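You operate a simulated robot arm through the tools that you are given. There is no shell and no other tool.

The job below is to be done with a simulated robot arm. You get a single attempt, and the scene is never put back.

Task
Line the blue and orange pans; the cream liner goes in the blue.
Fine: the black liner goes in the orange pan; press each till it lies flat; the pans stay where they are.

Only the result counts: the job must be done as asked and must still hold three seconds after the hand-in. Knocking over, shifting, dropping, spilling or breaking anything else fails it.

Robot
A 6-joint arm with a two-finger gripper, fixed in place. Base frame: the origin is on the floor under the middle of its stand, x ahead of it, y to its left, z up; the work surface is at about z = 880. Readings come in mm, degrees, newtons and seconds.
With the tool pointing down near the work surface it reaches from about 140 to 680 mm from the base axis. Its first joint turns from -66.0 to 66.0 degrees. Payload 2.45 kg.
The tool frame sits at the grasp point between the pads (the TCP): z along the fingers, y along the line on which they close. The tips reach 30 mm beyond it. The gripper opens to 106 mm; its body begins 79 mm behind the TCP.
Orientation is told as [roll, pitch, yaw] about the base's x, y, z axes, in that order, counted from this pose: with the fingers straight down and closing along the base's y, the tool's x points along the base's -x, its y along +y and its z along -z.

Tools
- The arm moves only by the tool drive_tool. Its argument "rows" is a list of rows, each an object (a shift or turn left out is 0, a gripper value left out holds the last) with "xyz": the shift along the base's x, y, z in mm, a list of three; "angular": the turn, a rotation vector about the base's x, y, z in degrees, a list of three; "fingers": the opening, from 0 (shut) to 1 (fully open). In form: [{"xyz": [x, y, z], "angular": [wx, wy, wz], "fingers": fingers}, ...]. A call has 1 to 20 rows; each row shifts and turns the commanded pose from where the row before left it. Each row takes 0.2 s and may step no farther than 50 mm and 8.6 degrees from the row before; otherwise, or with a gripper value out of range, the whole call is refused. A pose out of reach is approached as far as the arm can. The call stops where the force on the tool passes 60 N (or 10 N more than at its start, if that is more) or the arm is blocked; 0.2 s more then pass. Each finger travels about 153 mm/s and halts on what it meets, pressing with about 24 N; the grip force reading is that of the motor and also rises with nothing between the fingers. The clock runs only during rows and for 0.2 s after the last one: add rows that do not move to give the fingers time. It gives the time, the measured TCP pose, the force on the tool (base axes), the opening and the grip force at its end, in the units of the frame above (readings bear some noise), with the torque about the TCP (base axes, N m) and any sound that the robot's microphone picked up.
- Cameras (640 x 400 px; columns grow to the right, rows downward): "scene" is fixed at [66.8, 432, 1389.6]; the picture's right is [-0.56, -0.83, 0.00], its down [-0.57, 0.39, -0.72] and it looks along [0.59, -0.41, -0.69] (base axes); focal length 307 px, centre (320, 200). "wrist" rides on the gripper at [76, -1, -106] in the tool frame; the picture's right is [0.02, 1.00, 0.00], its down [-0.78, 0.02, -0.62] and it looks along [-0.62, 0.01, 0.78] (tool axes); focal length 247 px, centre (320, 200). There is no depth. A picture from a camera that has moved, and an enlarged one, comes with that camera's place and axes in the base frame and with its lens.
- grab_frame(camera): a new picture of that camera. No time passes.
- zoom(camera, box): a new picture of the part [left, top, right, bottom] of that camera's present view, enlarged. No time passes.
- sign_off(): hands the job in; it is judged then, once.

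Places have to be worked out from the pictures, the camera data and where the tool is seen. Open the gripper and draw the arm clear of the work before you hand the job in, unless the task says otherwise.

The tools are called after "Request:" as a command line: name --argument value ..., lists and objects as JSON in quotes. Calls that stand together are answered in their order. drive_tool: Moves the arm, as the interface text tells. Its arguments: {"type":"object","properties":{"rows":{"type":"array","items":{"type":"object","properties":{"xyz":{"type":"array","items":{"type":"number"}},"angular":{"type":"array","items":{"type":"number"}},"fingers":{"type":"number"}}}}},"required":["rows"]} The other tools are called the same way: grab_frame (camera) takes a picture; zoom (camera, box) takes an enlarged picture of a part of a camera's view; sign_off () hands the job in.

At the start:

```text
clock: 0.0
tcp_pos: [230.5, 233.8, 1193.4]
tcp_rot: [0.1, -0.2, 0.1]
force: [0.0, 0.7, -0.7]
ft_torque: [0.02, -0.01, -0.01]
opening: 106.0
grip_force: 0.0
```

scene: 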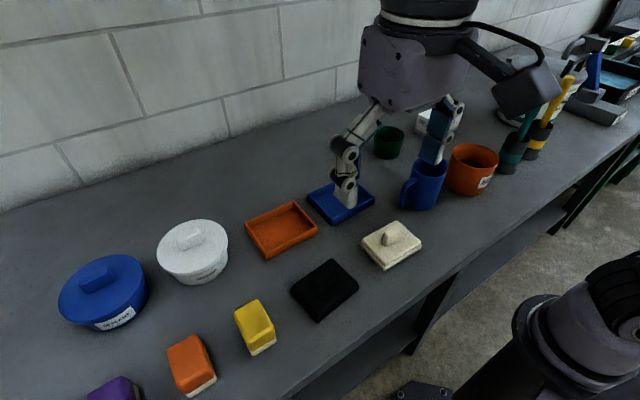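
wrist: 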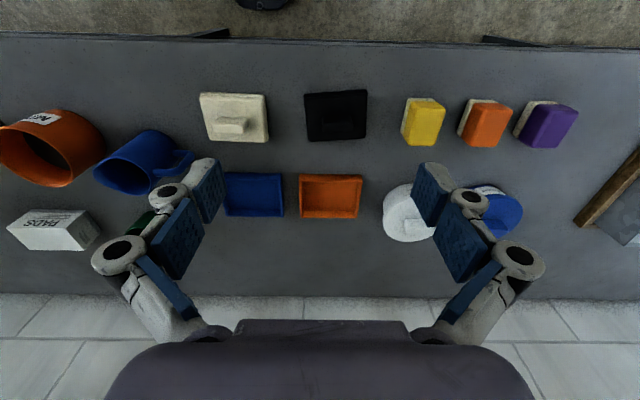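

I'll look closely at the pans and liners before moving anything.

Request:
zoom --camera "scene" --box '[220, 150, 440, 330]'

Request:
zoom --camera "wrist" --box '[180, 70, 400, 230]'

```text
2.22 times, centred on (330, 240) of scene
camera zoom: at [66.8, 432.0, 1389.6], right [-0.56, -0.83, 0.0], down [-0.57, 0.39, -0.72], along [0.59, -0.41, -0.69], focal length 683 px, centre (298, 111)
```

zoom: 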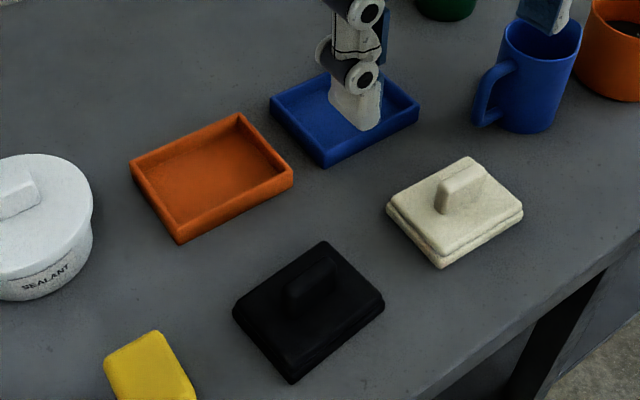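

```text
2.50 times, centred on (290, 150) of wrist
camera zoom: at [153.6, 231.7, 1300.4], right [-0.02, 1.0, 0.0], down [0.78, 0.02, 0.62], along [0.62, 0.02, -0.78], focal length 617 px, centre (395, 325)
```

zoom: 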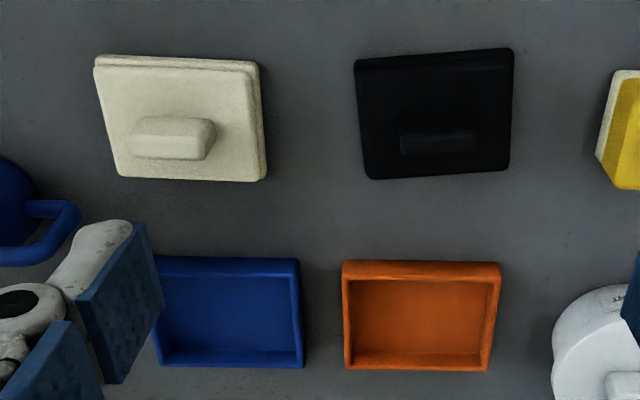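

Rough estimates, in mm: cream liner (298,101), black (291,265), blue pan (465,101), orange pan (467,258), each with a handle bar roughly along y. I'll move the gripper over the cream liner, still well above it, for a closer look.

Request:
drive_tool --rows '[{"xyz": [8, -33, -28], "fingers": 1}, {"xyz": [8, -33, -28]}, {"xyz": [7, -33, -28]}, {"xyz": [7, -34, -29]}, {"xyz": [0, 0, 0]}]'

Request:
grab_frame --camera "wrist"

Request:
grab_frame --camera "scene"

```text
clock: 1.2
tcp_pos: [260.0, 101.3, 1078.3]
tcp_rot: [0.2, -0.1, 0.1]
force: [-0.5, 0.1, 0.6]
ft_torque: [0.0, 0.01, -0.01]
opening: 105.9
grip_force: 0.1
```

```text
taken
camera wrist: at [183.2, 99.0, 1185.6], right [-0.02, 1.0, 0.0], down [0.78, 0.02, 0.62], along [0.62, 0.02, -0.78], focal length 247 px, centre (320, 200)
```

wrist: 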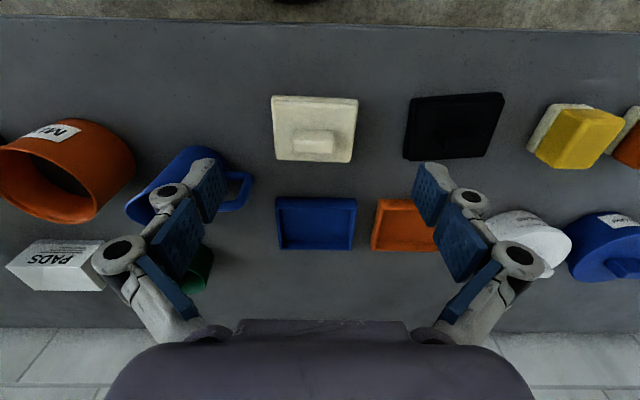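

```text
taken
```

scene: 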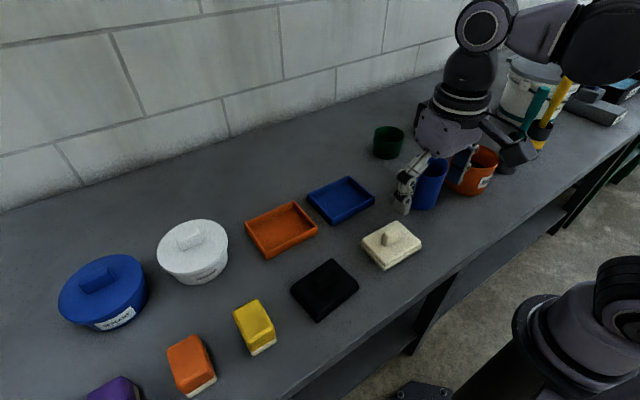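

The view is clear now, so I'll zoom on the liner and pans to measure them accurately.

Request:
zoom --camera "wrist" --box '[250, 80, 390, 180]'

Request:
zoom --camera "wrist" --box '[250, 170, 390, 270]'

Request:
zoom --camera "scene" --box '[300, 160, 440, 280]'

Request:
zoom --camera "scene" --box '[235, 160, 385, 260]'

```text
4.00 times, centred on (320, 130) of wrist
camera zoom: at [183.2, 99.0, 1185.6], right [-0.02, 1.0, 0.0], down [0.78, 0.02, 0.62], along [0.62, 0.02, -0.78], focal length 988 px, centre (320, 480)
```

zoom: 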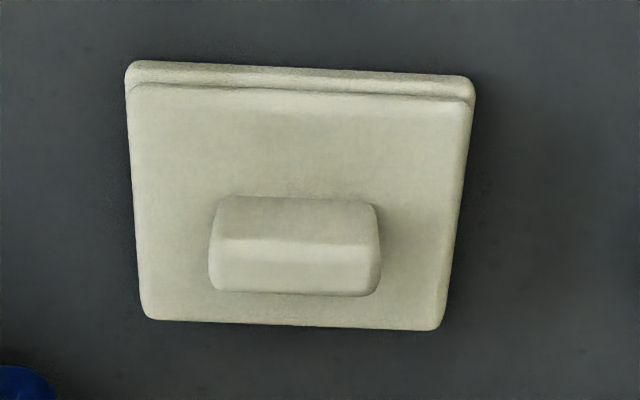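

```text
4.00 times, centred on (320, 220) of wrist
camera zoom: at [183.2, 99.0, 1185.6], right [-0.02, 1.0, 0.0], down [0.78, 0.02, 0.62], along [0.62, 0.02, -0.78], focal length 988 px, centre (320, 120)
```

zoom: 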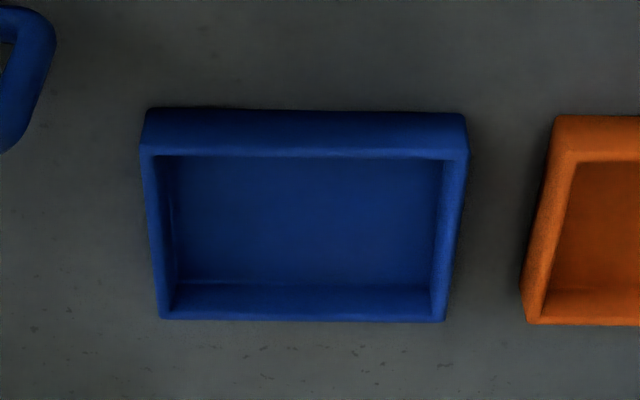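

```text
3.33 times, centred on (370, 220) of scene
camera zoom: at [66.8, 432.0, 1389.6], right [-0.56, -0.83, 0.0], down [-0.57, 0.39, -0.72], along [0.59, -0.41, -0.69], focal length 1024 px, centre (153, 133)
```

zoom: 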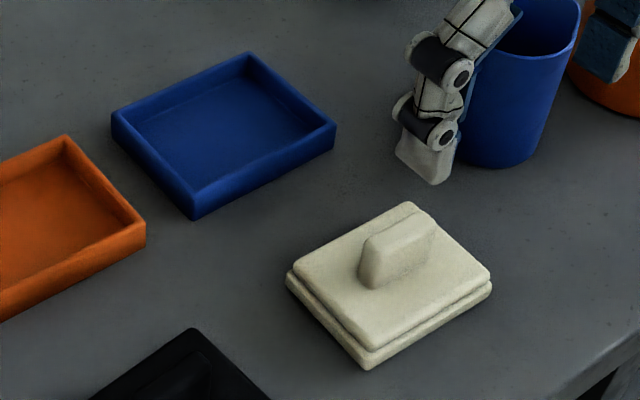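

```text
4.00 times, centred on (310, 210) of scene
camera zoom: at [66.8, 432.0, 1389.6], right [-0.56, -0.83, 0.0], down [-0.57, 0.39, -0.72], along [0.59, -0.41, -0.69], focal length 1229 px, centre (360, 160)
```

zoom: 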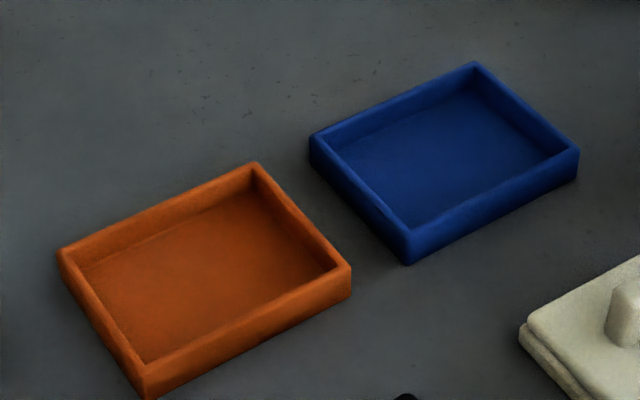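

The blue pan comes out near (470,98.5), about 123×97 outside, with its rim at about z 902. The cream liner is near (307,95) with about −1° of yaw. I'll move closer to the blue pan to measure its inside.

Request:
drive_tool --rows '[{"xyz": [34, -0.5, -17]}, {"xyz": [34, -0.5, -17]}, {"xyz": [34, -0.5, -17]}, {"xyz": [33, -0.5, -17]}, {"xyz": [0, 0, 0]}]'

Request:
grab_frame --camera "wrist"

Request:
zoom --camera "wrist" --box '[240, 90, 400, 190]'

```text
clock: 2.4
tcp_pos: [394.6, 97.7, 1012.4]
tcp_rot: [0.1, -0.1, 0.1]
force: [-0.2, 0.0, -0.7]
ft_torque: [-0.06, 0.0, 0.03]
opening: 105.9
grip_force: 0.0
```

```text
taken
camera wrist: at [318.4, 95.5, 1119.5], right [-0.02, 1.0, 0.0], down [0.78, 0.02, 0.62], along [0.62, 0.02, -0.78], focal length 247 px, centre (320, 200)
```

wrist: 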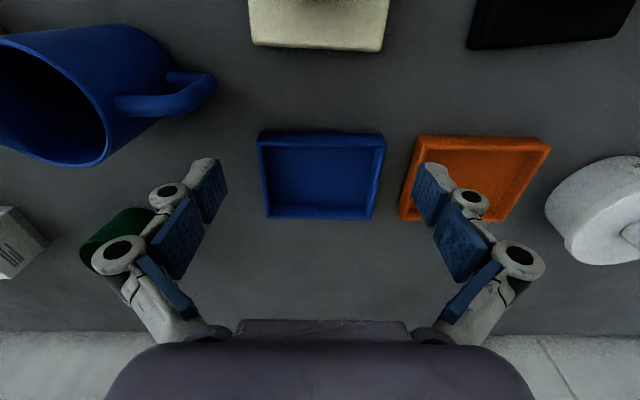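

```text
4.00 times, centred on (320, 140) of wrist
camera zoom: at [318.4, 95.5, 1119.5], right [-0.02, 1.0, 0.0], down [0.78, 0.02, 0.62], along [0.62, 0.02, -0.78], focal length 988 px, centre (320, 440)
```

zoom: 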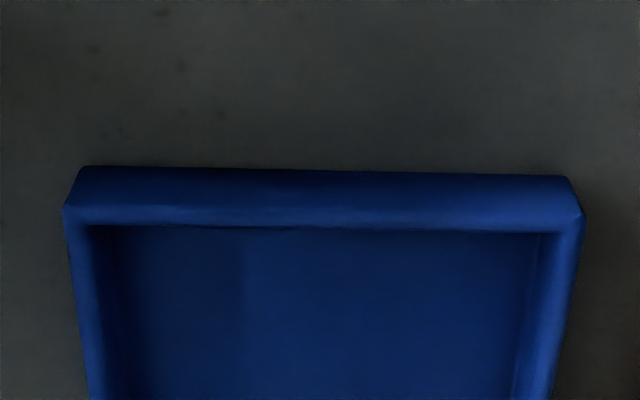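

The near rim is at x≈421 and z≈902.6, with walls about 5 mm thick. I'll look at the far half of the blue pan.

Request:
zoom --camera "wrist" --box '[240, 130, 400, 230]'

Request:
zoom --camera "wrist" --box '[390, 120, 570, 230]'

Request:
zoom --camera "wrist" --box '[230, 0, 410, 110]'

```text
4.00 times, centred on (320, 180) of wrist
camera zoom: at [318.4, 95.5, 1119.5], right [-0.02, 1.0, 0.0], down [0.78, 0.02, 0.62], along [0.62, 0.02, -0.78], focal length 988 px, centre (320, 280)
```

zoom: 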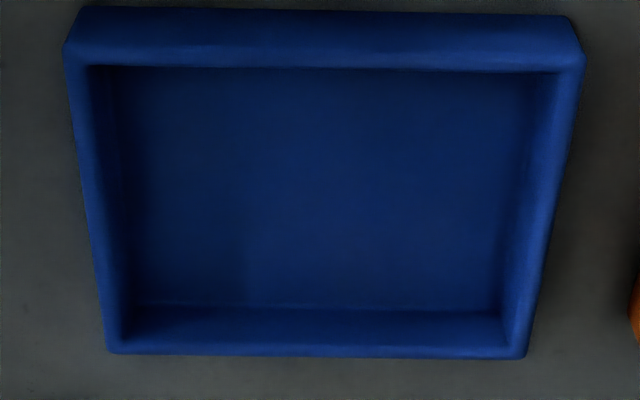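

```text
3.56 times, centred on (480, 175) of wrist
camera zoom: at [318.4, 95.5, 1119.5], right [-0.02, 1.0, 0.0], down [0.78, 0.02, 0.62], along [0.62, 0.02, -0.78], focal length 878 px, centre (-249, 289)
```

zoom: 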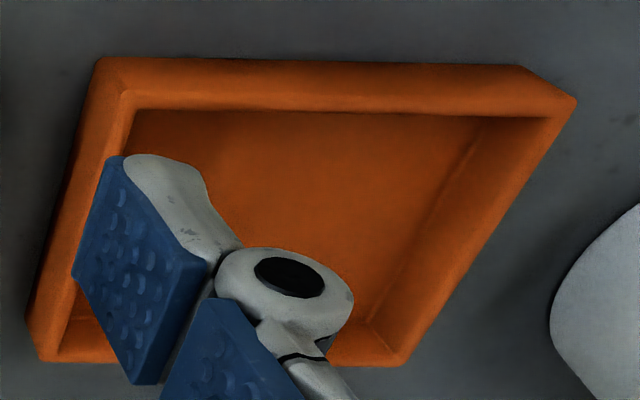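

```text
3.56 times, centred on (320, 55) of wrist
camera zoom: at [318.4, 95.5, 1119.5], right [-0.02, 1.0, 0.0], down [0.78, 0.02, 0.62], along [0.62, 0.02, -0.78], focal length 878 px, centre (320, 716)
```

zoom: 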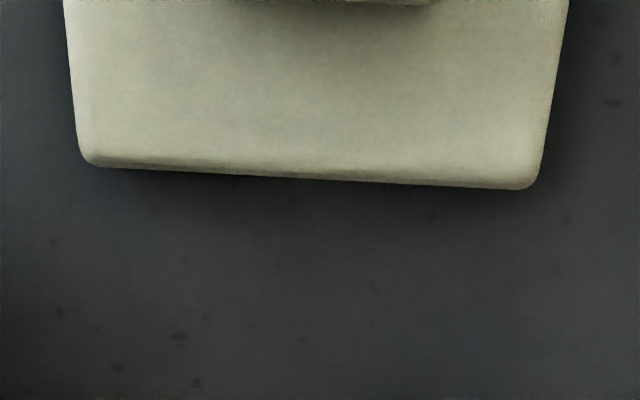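

The blue pan's inside is about 88×112 around (470.2,99.1). The cream liner body is about 77×103 with its top at z≈905, and its handle is about 16×47 with its top at z≈935, centred near (307.5,95.5). I'll move above the cream handle with the fingers part open and check alignment.

Request:
drive_tool --rows '[{"xyz": [-44, -1, -6], "fingers": 0.75}, {"xyz": [-43, -1, -6]}, {"xyz": [0, 0, 0]}, {"xyz": [0, 0, 0]}]'

Request:
grab_frame --camera "wrist"

Request:
zoom --camera "scene" --box '[300, 140, 480, 280]'

```text
clock: 3.4
tcp_pos: [307.2, 96.3, 1002.1]
tcp_rot: [0.2, -0.1, 0.1]
force: [0.4, -0.9, -0.1]
ft_torque: [-0.01, 0.0, 0.03]
opening: 79.6
grip_force: 0.0
```

```text
taken
camera wrist: at [230.0, 94.6, 1108.7], right [-0.02, 1.0, 0.0], down [0.78, 0.02, 0.62], along [0.62, 0.02, -0.78], focal length 247 px, centre (320, 200)
```

wrist: 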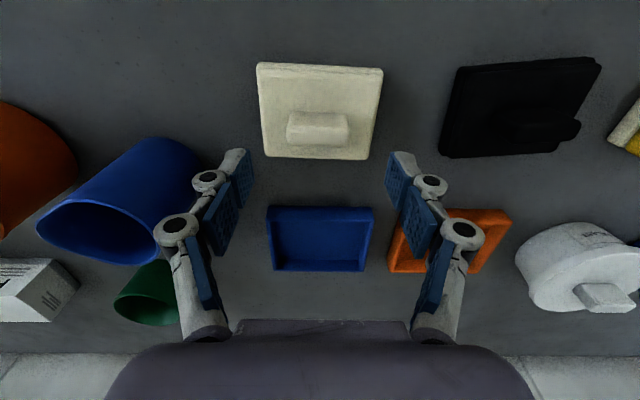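

```text
2.86 times, centred on (390, 210) of scene
camera zoom: at [66.8, 432.0, 1389.6], right [-0.56, -0.83, 0.0], down [-0.57, 0.39, -0.72], along [0.59, -0.41, -0.69], focal length 878 px, centre (120, 171)
```

zoom: 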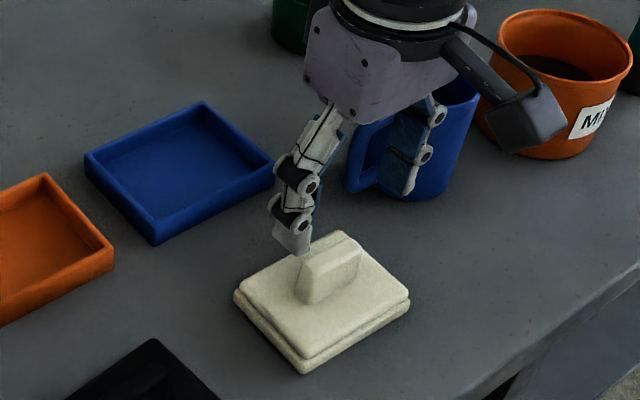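

The gripper is roughly above the handle, so I'll zoom in to measure the lateral offset.

Request:
zoom --camera "wrist" --box '[230, 50, 410, 170]'

Request:
zoom --camera "wrist" --box '[150, 130, 490, 350]'

```text
3.33 times, centred on (320, 110) of wrist
camera zoom: at [230.0, 94.6, 1108.7], right [-0.02, 1.0, 0.0], down [0.78, 0.02, 0.62], along [0.62, 0.02, -0.78], focal length 823 px, centre (320, 500)
```

zoom: 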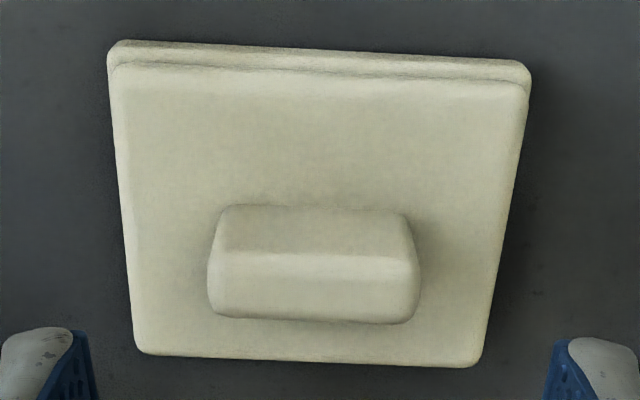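

```text
1.82 times, centred on (320, 240) of wrist
camera zoom: at [230.0, 94.6, 1108.7], right [-0.02, 1.0, 0.0], down [0.78, 0.02, 0.62], along [0.62, 0.02, -0.78], focal length 449 px, centre (320, 127)
```

zoom: 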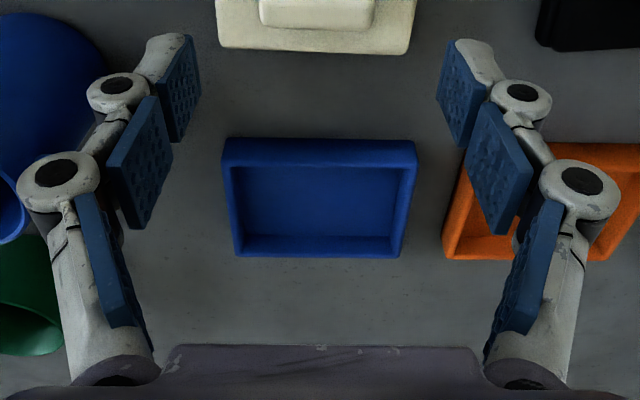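

The handle centre measures about (307.5,95.0), with the TCP at (307.2,96.3). I'll descend with the fingers straddling the handle ends, tips down to about z 912.

Request:
drive_tool --rows '[{"xyz": [0.3, -1.2, -20]}, {"xyz": [0, 0, -20]}, {"xyz": [0, 0, -15]}, {"xyz": [0, 0, -5]}, {"xyz": [0, 0, 0]}]'

Request:
grab_frame --camera "wrist"

Request:
zoom --camera "scene" --box '[300, 140, 480, 280]'

```text
clock: 4.6
tcp_pos: [309.3, 95.8, 940.9]
tcp_rot: [0.2, -0.1, 0.2]
force: [0.5, -0.2, 0.0]
ft_torque: [0.0, 0.0, 0.0]
opening: 79.4
grip_force: 0.0
```

```text
taken
camera wrist: at [232.4, 93.6, 1047.8], right [-0.02, 1.0, 0.0], down [0.78, 0.02, 0.62], along [0.62, 0.02, -0.78], focal length 247 px, centre (320, 200)
```

wrist: 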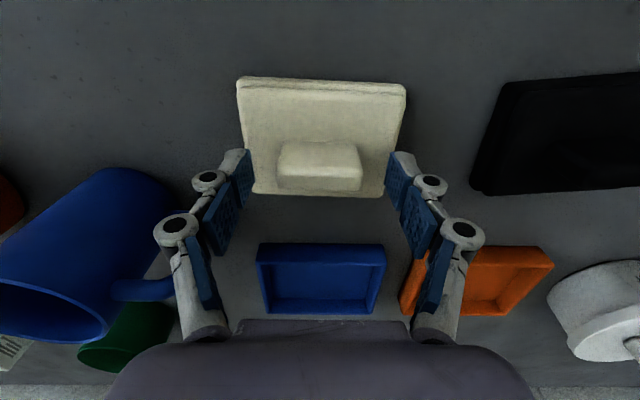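

```text
2.86 times, centred on (390, 210) of scene
camera zoom: at [66.8, 432.0, 1389.6], right [-0.56, -0.83, 0.0], down [-0.57, 0.39, -0.72], along [0.59, -0.41, -0.69], focal length 878 px, centre (120, 171)
```

zoom: 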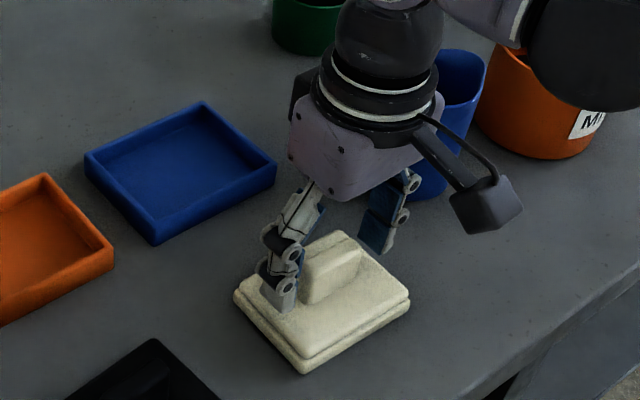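

The fingers straddle the handle evenly and nothing is touching. I'll close on the handle.

Request:
drive_tool --rows '[{"xyz": [0, 0, 0], "fingers": 0.55}, {"xyz": [0, 0, 0], "fingers": 0.3}, {"xyz": [0, 0, 0], "fingers": 0.2}, {"xyz": [0, 0, 0]}]'

Request:
grab_frame --camera "wrist"

Request:
zoom --camera "scene" --box '[300, 140, 480, 280]'

```text
clock: 5.6
tcp_pos: [309.9, 95.7, 942.3]
tcp_rot: [0.1, -0.1, 0.1]
force: [0.3, -1.1, 3.1]
ft_torque: [-0.12, 0.0, -0.1]
opening: 47.3
grip_force: 24.2
```

```text
taken
camera wrist: at [232.4, 93.6, 1048.0], right [-0.02, 1.0, 0.0], down [0.78, 0.02, 0.62], along [0.62, 0.02, -0.78], focal length 247 px, centre (320, 200)
```

wrist: 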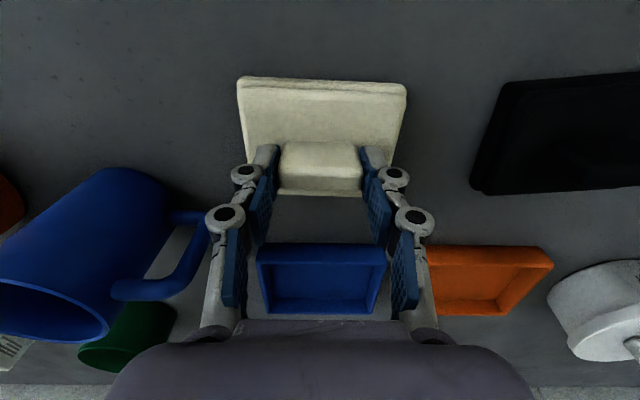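

```text
2.86 times, centred on (390, 210) of scene
camera zoom: at [66.7, 432.0, 1389.6], right [-0.56, -0.83, 0.0], down [-0.57, 0.39, -0.72], along [0.59, -0.41, -0.69], focal length 878 px, centre (120, 171)
```

zoom: 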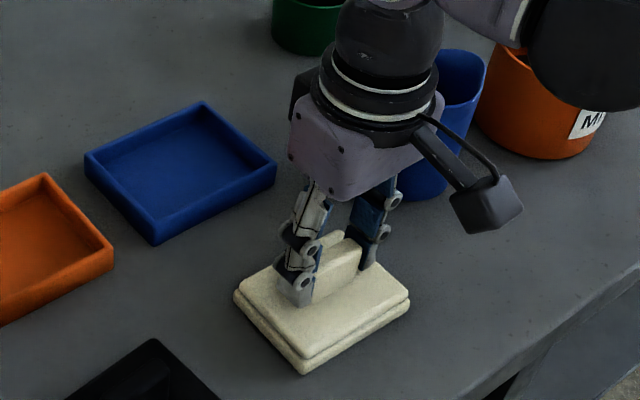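

The grip closed at 47.3 mm, matching the handle length. I'll lift slowly and check that the liner hangs level.

Request:
drive_tool --rows '[{"xyz": [0, 0, 8]}, {"xyz": [0, 0, 15]}, {"xyz": [0, 0, 20]}, {"xyz": [0, 0, 20]}, {"xyz": [0, 0, 0]}]'

Request:
grab_frame --camera "wrist"

Request:
zoom --camera "scene" --box '[300, 120, 480, 260]'

```text
clock: 6.8
tcp_pos: [309.0, 96.1, 1003.6]
tcp_rot: [0.1, -0.1, 0.1]
force: [0.8, -0.1, -0.7]
ft_torque: [0.03, 0.0, 0.02]
opening: 47.1
grip_force: 24.1
```

```text
taken
camera wrist: at [232.2, 94.2, 1110.2], right [-0.02, 1.0, 0.0], down [0.78, 0.02, 0.62], along [0.62, 0.02, -0.78], focal length 247 px, centre (320, 200)
```

wrist: 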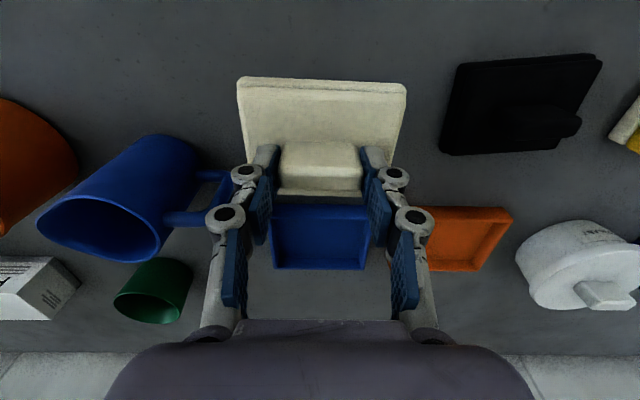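

```text
2.86 times, centred on (390, 190) of scene
camera zoom: at [66.8, 432.0, 1389.6], right [-0.56, -0.83, 0.0], down [-0.57, 0.39, -0.72], along [0.59, -0.41, -0.69], focal length 878 px, centre (120, 229)
```

zoom: 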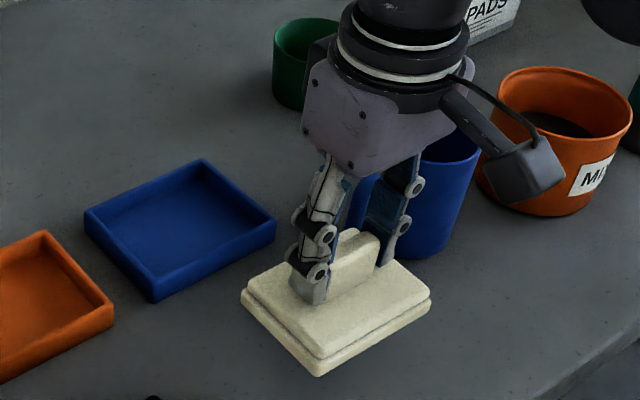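

It lifted level. I'll zoom the wrist view to measure where the liner edges sit relative to the tool.

Request:
zoom --camera "wrist" --box '[220, 60, 420, 210]'

```text
2.67 times, centred on (320, 135) of wrist
camera zoom: at [232.2, 94.2, 1110.2], right [-0.02, 1.0, 0.0], down [0.78, 0.02, 0.62], along [0.62, 0.02, -0.78], focal length 659 px, centre (320, 373)
```

zoom: 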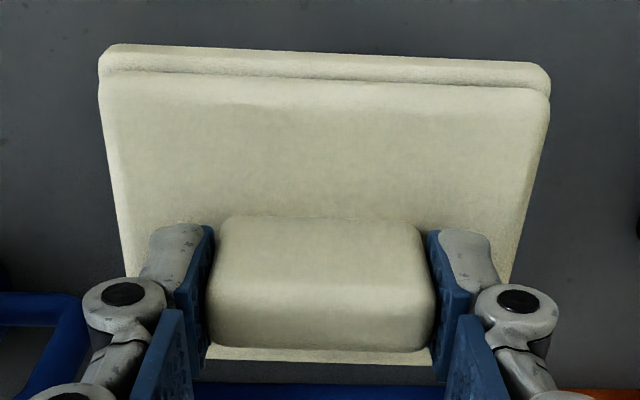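

The liner is yawed about −1.4° against the pan, and its centre sits about 2 mm toward the base from the TCP. I'll carry it over the blue pan with the yaw corrected.

Request:
drive_tool --rows '[{"xyz": [41, 0.7, 2], "angular": [0, 0, 0.35]}, {"xyz": [41, 0.7, 0], "angular": [0, 0, 0.35]}, {"xyz": [41, 0.7, 0], "angular": [0, 0, 0.35]}, {"xyz": [40, 0.6, 0], "angular": [0, 0, 0.3]}, {"xyz": [0, 0, 0]}, {"xyz": [0, 0, 0]}]'

Request:
grab_frame --camera "wrist"

Request:
grab_frame --camera "scene"

```text
clock: 8.2
tcp_pos: [471.6, 99.9, 1005.3]
tcp_rot: [0.1, -0.1, 1.4]
force: [0.4, 0.4, 0.1]
ft_torque: [-0.01, 0.0, -0.01]
opening: 46.9
grip_force: 24.1
```

```text
taken
camera wrist: at [395.6, 94.9, 1112.2], right [-0.05, 1.0, 0.0], down [0.78, 0.03, 0.62], along [0.62, 0.03, -0.78], focal length 247 px, centre (320, 200)
```

wrist: 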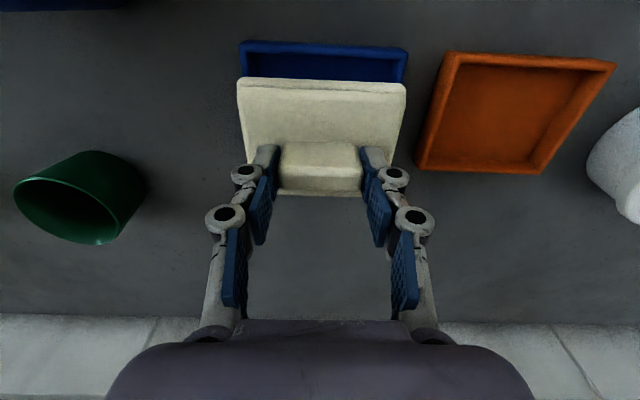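

```text
taken
```

scene: 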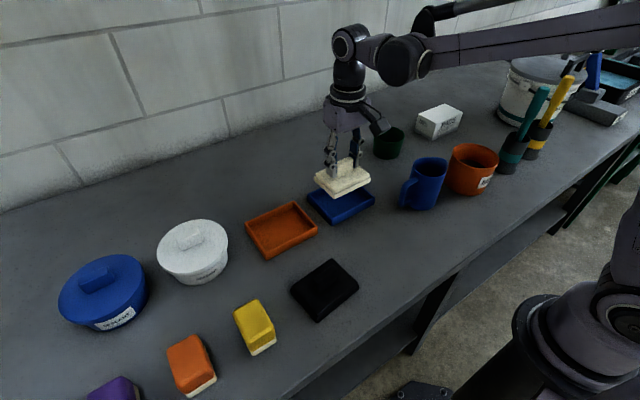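

The liner is above the pan. I'll lower it to just above the rim (bottom at about z 910) and check alignment again.

Request:
drive_tool --rows '[{"xyz": [0.4, -0.8, -15]}, {"xyz": [0, 0, -15]}, {"xyz": [0, 0, -3]}, {"xyz": [0, 0, 0]}]'

Request:
zoom --camera "wrist" --box '[220, 50, 420, 210]'

Request:
zoom --camera "scene" --box '[280, 120, 400, 230]'

```text
clock: 9.2
tcp_pos: [473.1, 98.7, 971.9]
tcp_rot: [0.1, -0.1, 1.4]
force: [0.7, -0.4, 0.1]
ft_torque: [-0.02, 0.02, 0.02]
opening: 47.2
grip_force: 24.1
```

```text
2.50 times, centred on (320, 130) of wrist
camera zoom: at [395.9, 93.9, 1078.8], right [-0.05, 1.0, 0.0], down [0.78, 0.03, 0.62], along [0.62, 0.03, -0.78], focal length 617 px, centre (320, 375)
```

zoom: 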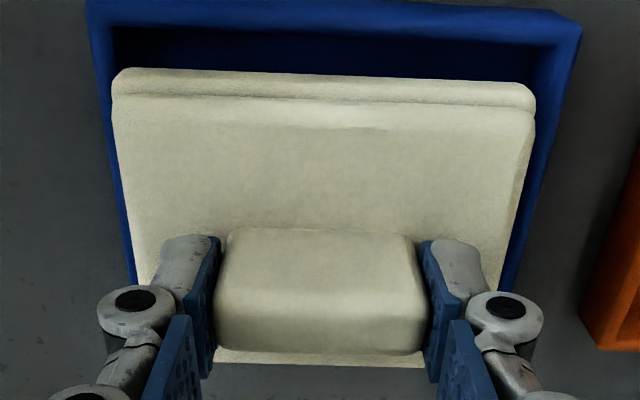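

```text
3.64 times, centred on (340, 175) of scene
camera zoom: at [66.8, 432.0, 1389.6], right [-0.56, -0.83, 0.0], down [-0.57, 0.39, -0.72], along [0.59, -0.41, -0.69], focal length 1117 px, centre (247, 291)
```

zoom: 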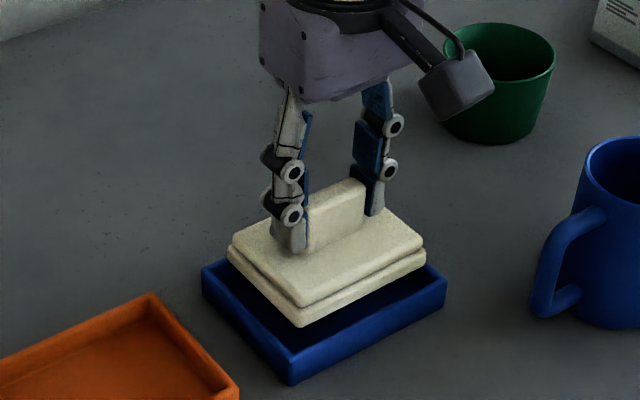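

The liner is aligned in yaw but sits about 1.5 mm toward −y from the pan centre, and both cameras agree on that. I'll correct it and lower into the pan in small steps.

Request:
drive_tool --rows '[{"xyz": [-0.5, 1.5, 0]}, {"xyz": [0, 0, -6]}, {"xyz": [0, 0, -6]}, {"xyz": [0, 0, -5]}, {"xyz": [0, 0, 0]}]'

Request:
zoom --camera "wrist" --box '[220, 50, 420, 210]'

Request:
zoom --camera "scene" --box '[280, 120, 400, 230]'

```text
clock: 10.4
tcp_pos: [472.2, 100.2, 955.2]
tcp_rot: [0.1, -0.1, 1.4]
force: [-0.2, -0.1, -0.5]
ft_torque: [0.01, 0.04, -0.01]
opening: 47.2
grip_force: 23.7
```

```text
2.50 times, centred on (320, 130) of wrist
camera zoom: at [396.0, 96.0, 1061.8], right [-0.05, 1.0, 0.0], down [0.78, 0.03, 0.62], along [0.62, 0.03, -0.78], focal length 617 px, centre (320, 375)
```

zoom: 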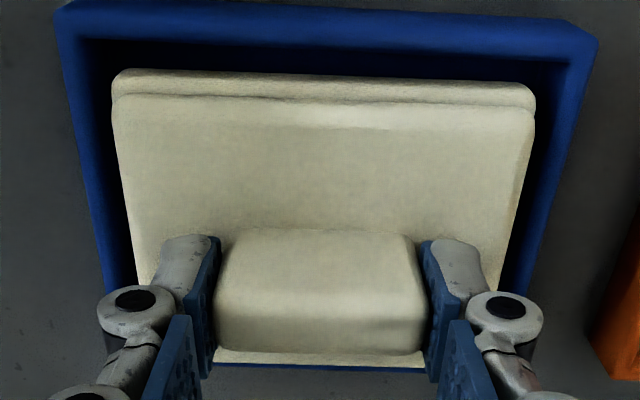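

```text
3.64 times, centred on (340, 175) of scene
camera zoom: at [66.8, 432.0, 1389.6], right [-0.56, -0.83, 0.0], down [-0.57, 0.39, -0.72], along [0.59, -0.41, -0.69], focal length 1117 px, centre (247, 291)
```

zoom: 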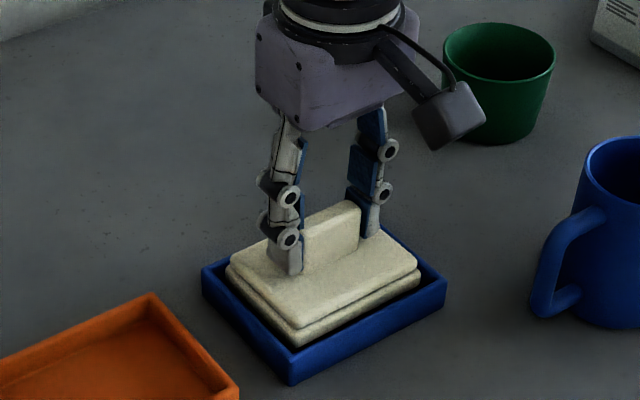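

The liner is inside the pan and evenly spaced. I'll go down in 2 mm steps, watching for contact with the pan floor.

Request:
drive_tool --rows '[{"xyz": [0, 0, -2]}, {"xyz": [0, 0, -2]}, {"xyz": [0, 0, -2]}, {"xyz": [0, 0, 0]}]'

```text
clock: 11.4
tcp_pos: [471.1, 97.3, 949.4]
tcp_rot: [0.0, -0.1, 1.4]
force: [0.2, -0.9, 0.0]
ft_torque: [-0.01, 0.01, 0.03]
opening: 47.0
grip_force: 24.0
```

No contact yet at TCP z≈949, so I'll continue down in 1 mm steps.

Request:
drive_tool --rows '[{"xyz": [0, 0, -1]}, {"xyz": [0, 0, -1]}, {"xyz": [0, 0, 0]}]'

Request:
zoom --camera "scene" --box '[280, 120, 400, 230]'

```text
clock: 12.2
tcp_pos: [471.2, 99.4, 947.1]
tcp_rot: [0.1, -0.1, 1.4]
force: [0.3, -0.5, -0.5]
ft_torque: [-0.01, -0.02, -0.01]
opening: 47.2
grip_force: 23.7
```

```text
3.64 times, centred on (340, 175) of scene
camera zoom: at [66.8, 432.0, 1389.6], right [-0.56, -0.83, 0.0], down [-0.57, 0.39, -0.72], along [0.59, -0.41, -0.69], focal length 1117 px, centre (247, 291)
```

zoom: 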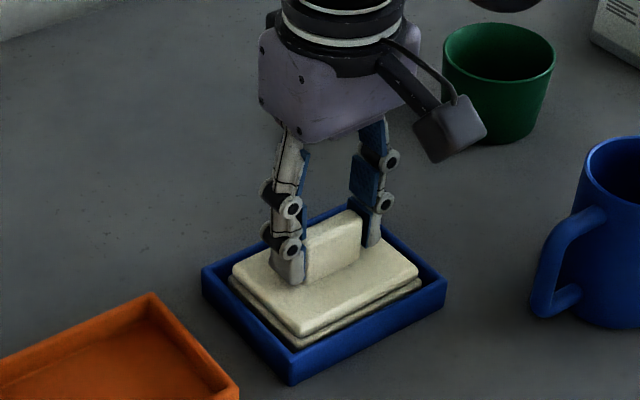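

Still no contact. I'll keep stepping down gently.

Request:
drive_tool --rows '[{"xyz": [0, 0, -1]}, {"xyz": [0, 0, 0]}]'

Request:
drive_tool --rows '[{"xyz": [0, 0, -1]}, {"xyz": [0, 0, 0]}]'

```text
clock: 12.8
tcp_pos: [469.9, 100.0, 946.4]
tcp_rot: [0.2, -0.1, 1.4]
force: [0.9, -0.7, 14.3]
ft_torque: [-0.12, -0.01, -0.07]
opening: 47.2
grip_force: 24.3
```

```text
clock: 13.4
tcp_pos: [470.2, 98.5, 945.4]
tcp_rot: [0.1, -0.1, 1.4]
force: [3.8, 0.5, 31.6]
ft_torque: [0.03, -0.07, -0.04]
opening: 47.3
grip_force: 24.2
```

There is contact at 14 N, then 32 N of downward press at TCP z≈945.5. I'll see how it sits.

Request:
zoom --camera "wrist" --box '[220, 30, 420, 210]'

Request:
zoom --camera "scene" --box '[290, 160, 390, 230]'

```text
2.22 times, centred on (320, 120) of wrist
camera zoom: at [394.7, 94.8, 1053.1], right [-0.05, 1.0, 0.0], down [0.78, 0.03, 0.62], along [0.62, 0.03, -0.78], focal length 549 px, centre (320, 378)
```

zoom: 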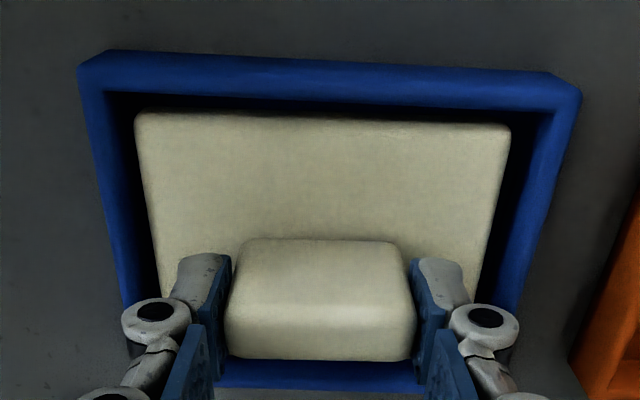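

```text
5.71 times, centred on (340, 195) of scene
camera zoom: at [66.4, 431.9, 1389.7], right [-0.56, -0.83, 0.0], down [-0.57, 0.39, -0.72], along [0.59, -0.41, -0.69], focal length 1755 px, centre (206, 229)
```

zoom: 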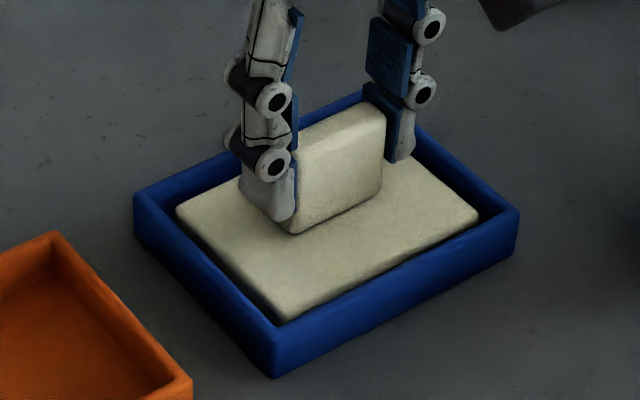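

The liner has clearly gone down flush with the pan rim, and the fingers slid up the handle by about 8 mm. I'll open slightly and look before pressing more.

Request:
drive_tool --rows '[{"xyz": [0, 0, 0], "fingers": 0.58}, {"xyz": [0, 0, 0]}, {"xyz": [0, 0, 0]}]'

Request:
zoom --camera "wrist" --box '[220, 30, 420, 210]'

Request:
zoom --camera "scene" --box '[290, 160, 390, 230]'

```text
clock: 14.2
tcp_pos: [469.5, 99.3, 944.4]
tcp_rot: [0.1, -0.1, 1.4]
force: [0.1, 0.0, 0.4]
ft_torque: [-0.01, 0.0, 0.03]
opening: 61.4
grip_force: 0.0
```

```text
2.22 times, centred on (320, 120) of wrist
camera zoom: at [394.7, 94.7, 1052.5], right [-0.05, 1.0, 0.0], down [0.78, 0.03, 0.62], along [0.62, 0.03, -0.78], focal length 549 px, centre (320, 378)
```

zoom: 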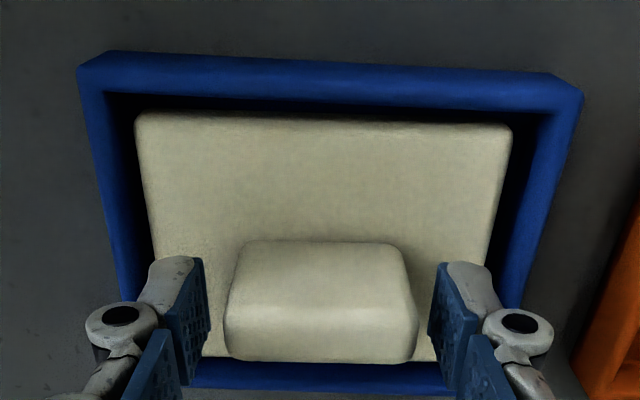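

```text
5.71 times, centred on (340, 195) of scene
camera zoom: at [66.8, 432.0, 1389.6], right [-0.56, -0.83, 0.0], down [-0.57, 0.39, -0.72], along [0.59, -0.41, -0.69], focal length 1755 px, centre (206, 229)
```

zoom: 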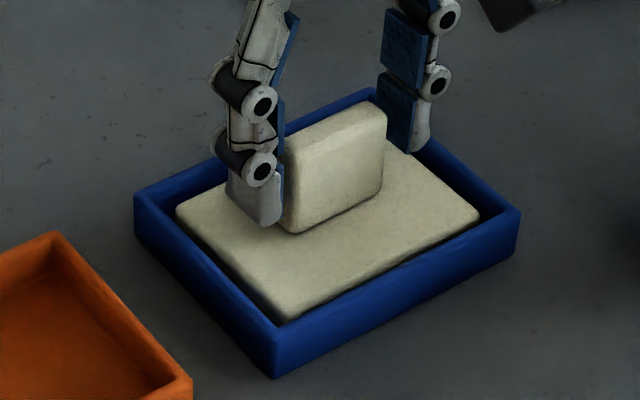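

The liner stays flat and flush after release. I'll rise and take a clear look at it.

Request:
drive_tool --rows '[{"xyz": [0, 0, 15]}, {"xyz": [0, 0, 20]}, {"xyz": [0, 0, 15], "fingers": 0}, {"xyz": [0, 0, 0]}, {"xyz": [0, 0, 0]}]'

Request:
zoom --camera "wrist" --box '[220, 30, 420, 210]'

Request:
zoom --camera "scene" --box '[290, 150, 390, 230]'

```text
clock: 15.4
tcp_pos: [469.7, 97.0, 996.1]
tcp_rot: [0.1, -0.1, 1.4]
force: [-0.8, -0.4, 0.7]
ft_torque: [0.02, -0.01, 0.02]
opening: 0.2
grip_force: 23.6
```

```text
2.22 times, centred on (320, 120) of wrist
camera zoom: at [394.5, 93.3, 1103.0], right [-0.05, 1.0, 0.0], down [0.78, 0.03, 0.62], along [0.62, 0.03, -0.78], focal length 549 px, centre (320, 378)
```

zoom: 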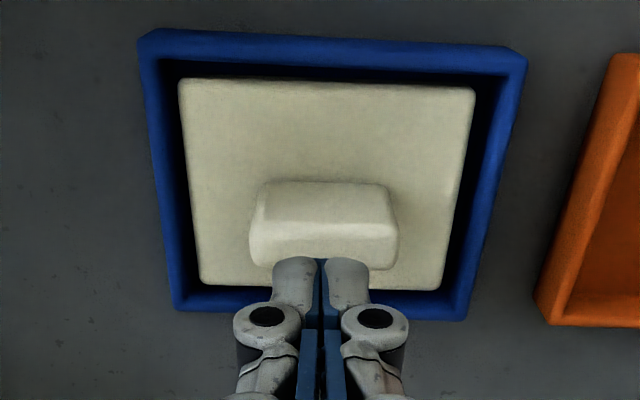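

```text
5.00 times, centred on (340, 190) of scene
camera zoom: at [66.8, 432.0, 1389.6], right [-0.56, -0.83, 0.0], down [-0.57, 0.39, -0.72], along [0.59, -0.41, -0.69], focal length 1536 px, centre (220, 250)
```

zoom: 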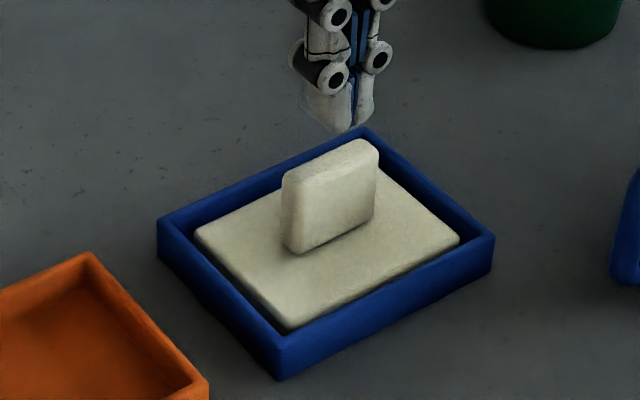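

It lies flat and the pan hasn't moved. I'll zoom more tightly for heights before a light confirming press on the handle.

Request:
zoom --camera "wrist" --box '[255, 30, 395, 140]'

Request:
zoom --camera "scene" --box '[310, 165, 380, 220]'

```text
3.64 times, centred on (325, 85) of wrist
camera zoom: at [394.5, 93.3, 1103.0], right [-0.05, 1.0, 0.0], down [0.78, 0.03, 0.62], along [0.62, 0.03, -0.78], focal length 898 px, centre (302, 618)
```

zoom: 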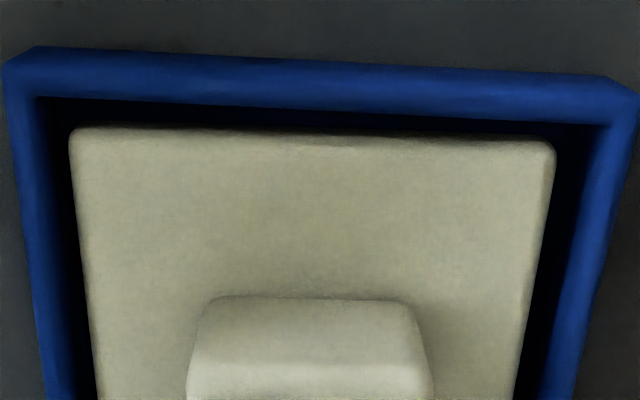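

```text
7.27 times, centred on (345, 192) of scene
camera zoom: at [66.8, 432.0, 1389.6], right [-0.56, -0.83, 0.0], down [-0.57, 0.39, -0.72], along [0.59, -0.41, -0.69], focal length 2234 px, centre (138, 254)
```

zoom: 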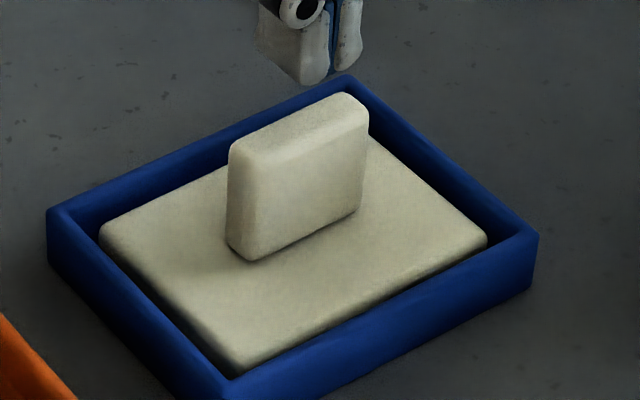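

The plate lies evenly below the rim on every side. I'll add a confirming press on the handle top with the closed fingertips, approaching gently.

Request:
drive_tool --rows '[{"xyz": [0, 0.8, -8]}, {"xyz": [0, 0, -6]}, {"xyz": [0, 0, -3]}, {"xyz": [0, 0, -2]}, {"xyz": [0, 0, 0]}]'

Request:
zoom --camera "scene" --box '[290, 150, 390, 230]'

```text
clock: 16.6
tcp_pos: [470.3, 100.0, 976.1]
tcp_rot: [0.1, -0.1, 1.4]
force: [-0.1, 0.3, 0.4]
ft_torque: [-0.01, 0.02, 0.02]
opening: 0.3
grip_force: 24.5
```

```text
5.00 times, centred on (340, 190) of scene
camera zoom: at [66.8, 432.0, 1389.6], right [-0.56, -0.83, 0.0], down [-0.57, 0.39, -0.72], along [0.59, -0.41, -0.69], focal length 1536 px, centre (220, 250)
```

zoom: 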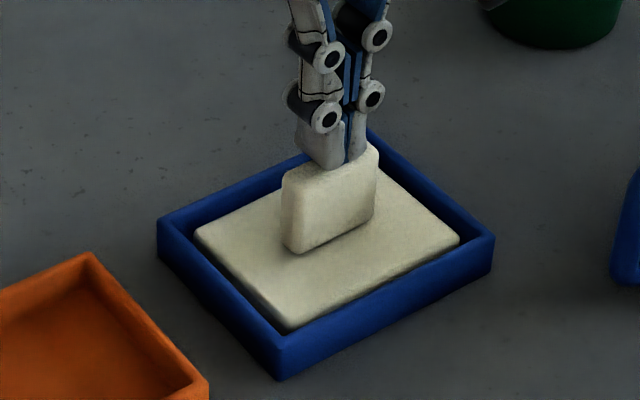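

The fingertips are close above the handle. I'll continue in 2 mm steps until contact.

Request:
drive_tool --rows '[{"xyz": [0, 0, -2]}, {"xyz": [0, 0, -2]}, {"xyz": [0, 0, 0]}]'

Request:
drive_tool --rows '[{"xyz": [0, 0, -1.5]}, {"xyz": [0, 0, 0]}]'

Request:
drive_tool --rows '[{"xyz": [0, 0, -1]}, {"xyz": [0, 0, 0]}]'

```text
clock: 17.4
tcp_pos: [471.9, 99.7, 973.0]
tcp_rot: [0.1, -0.1, 1.4]
force: [0.5, -0.3, 0.7]
ft_torque: [-0.02, -0.01, 0.01]
opening: 0.0
grip_force: 24.1
```

```text
clock: 18.0
tcp_pos: [470.2, 99.5, 972.6]
tcp_rot: [0.3, 0.0, 1.4]
force: [2.8, 2.7, 13.9]
ft_torque: [0.06, -0.01, 0.0]
opening: 5.9
grip_force: 24.2
```

```text
clock: 18.6
tcp_pos: [471.4, 101.0, 971.3]
tcp_rot: [0.2, -0.2, 1.4]
force: [2.7, 1.8, 35.0]
ft_torque: [0.07, -0.07, 0.0]
opening: 5.9
grip_force: 24.3
```

The press reached 35 N on the handle top and the liner is solid. I'll lift off and compare with the earlier view of the same area.

Request:
drive_tool --rows '[{"xyz": [0, 0, 5]}, {"xyz": [0, 0, 20]}, {"xyz": [0, 0, 30]}, {"xyz": [0, 0, 30], "fingers": 0.75}, {"xyz": [0, 0, 0]}, {"xyz": [0, 0, 0]}]'

Request:
zoom --camera "scene" --box '[280, 120, 400, 230]'

Request:
zoom --camera "wrist" --box '[220, 30, 420, 190]'

```text
clock: 20.0
tcp_pos: [470.9, 98.8, 1055.2]
tcp_rot: [0.1, 0.0, 1.4]
force: [0.5, 0.3, -0.4]
ft_torque: [0.0, 0.04, -0.04]
opening: 79.5
grip_force: 0.0
```

```text
3.64 times, centred on (340, 175) of scene
camera zoom: at [66.8, 432.0, 1389.6], right [-0.56, -0.83, 0.0], down [-0.57, 0.39, -0.72], along [0.59, -0.41, -0.69], focal length 1117 px, centre (247, 291)
```

zoom: 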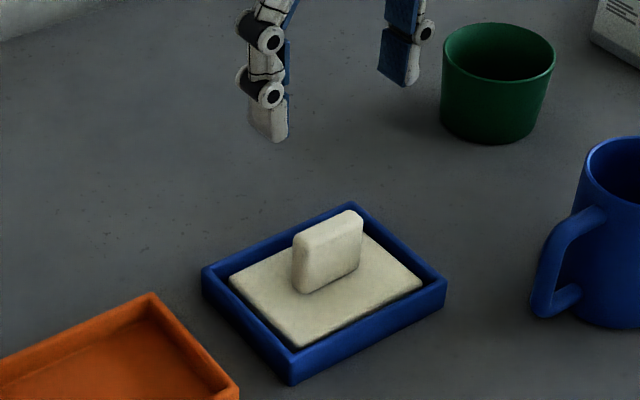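

```text
2.50 times, centred on (320, 110) of wrist
camera zoom: at [395.0, 95.0, 1162.0], right [-0.05, 1.0, 0.0], down [0.78, 0.03, 0.62], along [0.62, 0.03, -0.78], focal length 617 px, centre (320, 425)
```

zoom: 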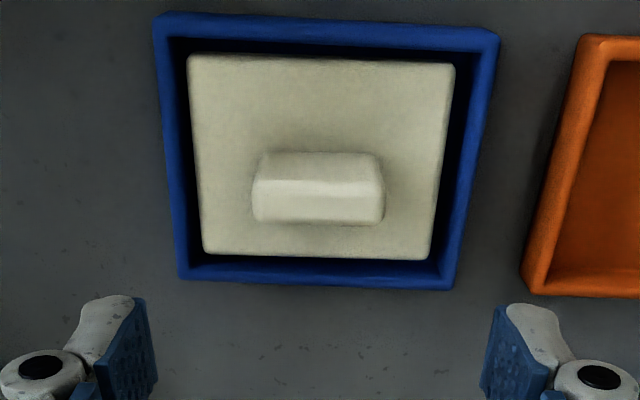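

The cream liner sank about 7 mm when pressed and stays flat below the rim, and the blue pan hasn't moved. Next I'll go to a viewing pose near the black liner and undo the yaw.

Request:
drive_tool --rows '[{"xyz": [-36, 27, 5], "angular": [0, 0, -0.35]}, {"xyz": [-36, 28, 5], "angular": [0, 0, -0.35]}, {"xyz": [-36, 28, 5], "angular": [0, 0, -0.35]}, {"xyz": [-36, 28, 0], "angular": [0, 0, -0.3]}, {"xyz": [-36, 28, 0]}, {"xyz": [-30, 27, 0]}, {"xyz": [0, 0, 0]}]'

Request:
grab_frame --camera "wrist"

Request:
grab_frame --camera "scene"

```text
clock: 21.6
tcp_pos: [261.1, 264.2, 1069.9]
tcp_rot: [0.2, -0.1, 0.1]
force: [0.7, -0.2, 0.5]
ft_torque: [0.0, -0.01, 0.0]
opening: 79.3
grip_force: 0.1
```

```text
taken
camera wrist: at [186.2, 263.5, 1177.6], right [-0.02, 1.0, 0.0], down [0.78, 0.02, 0.62], along [0.62, 0.02, -0.78], focal length 247 px, centre (320, 200)
```

wrist: 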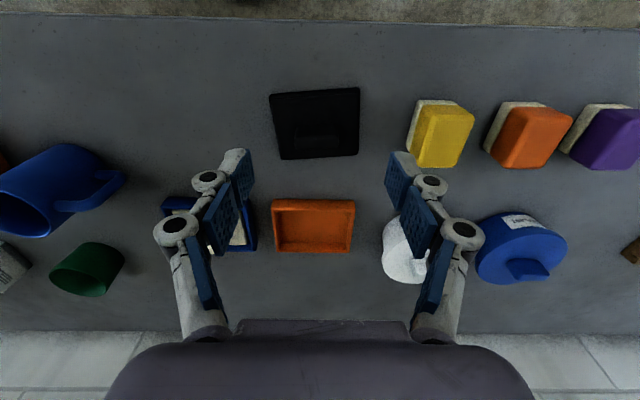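

```text
taken
```

scene: 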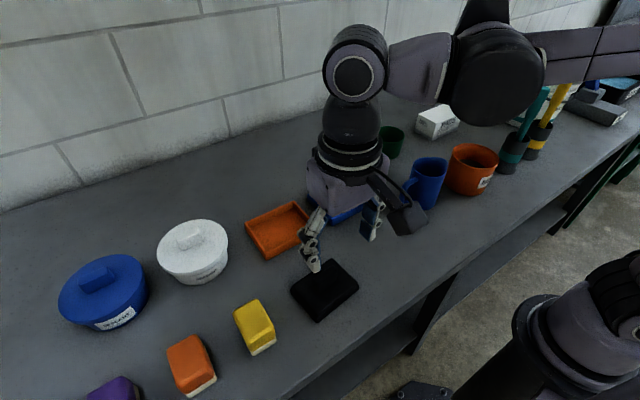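

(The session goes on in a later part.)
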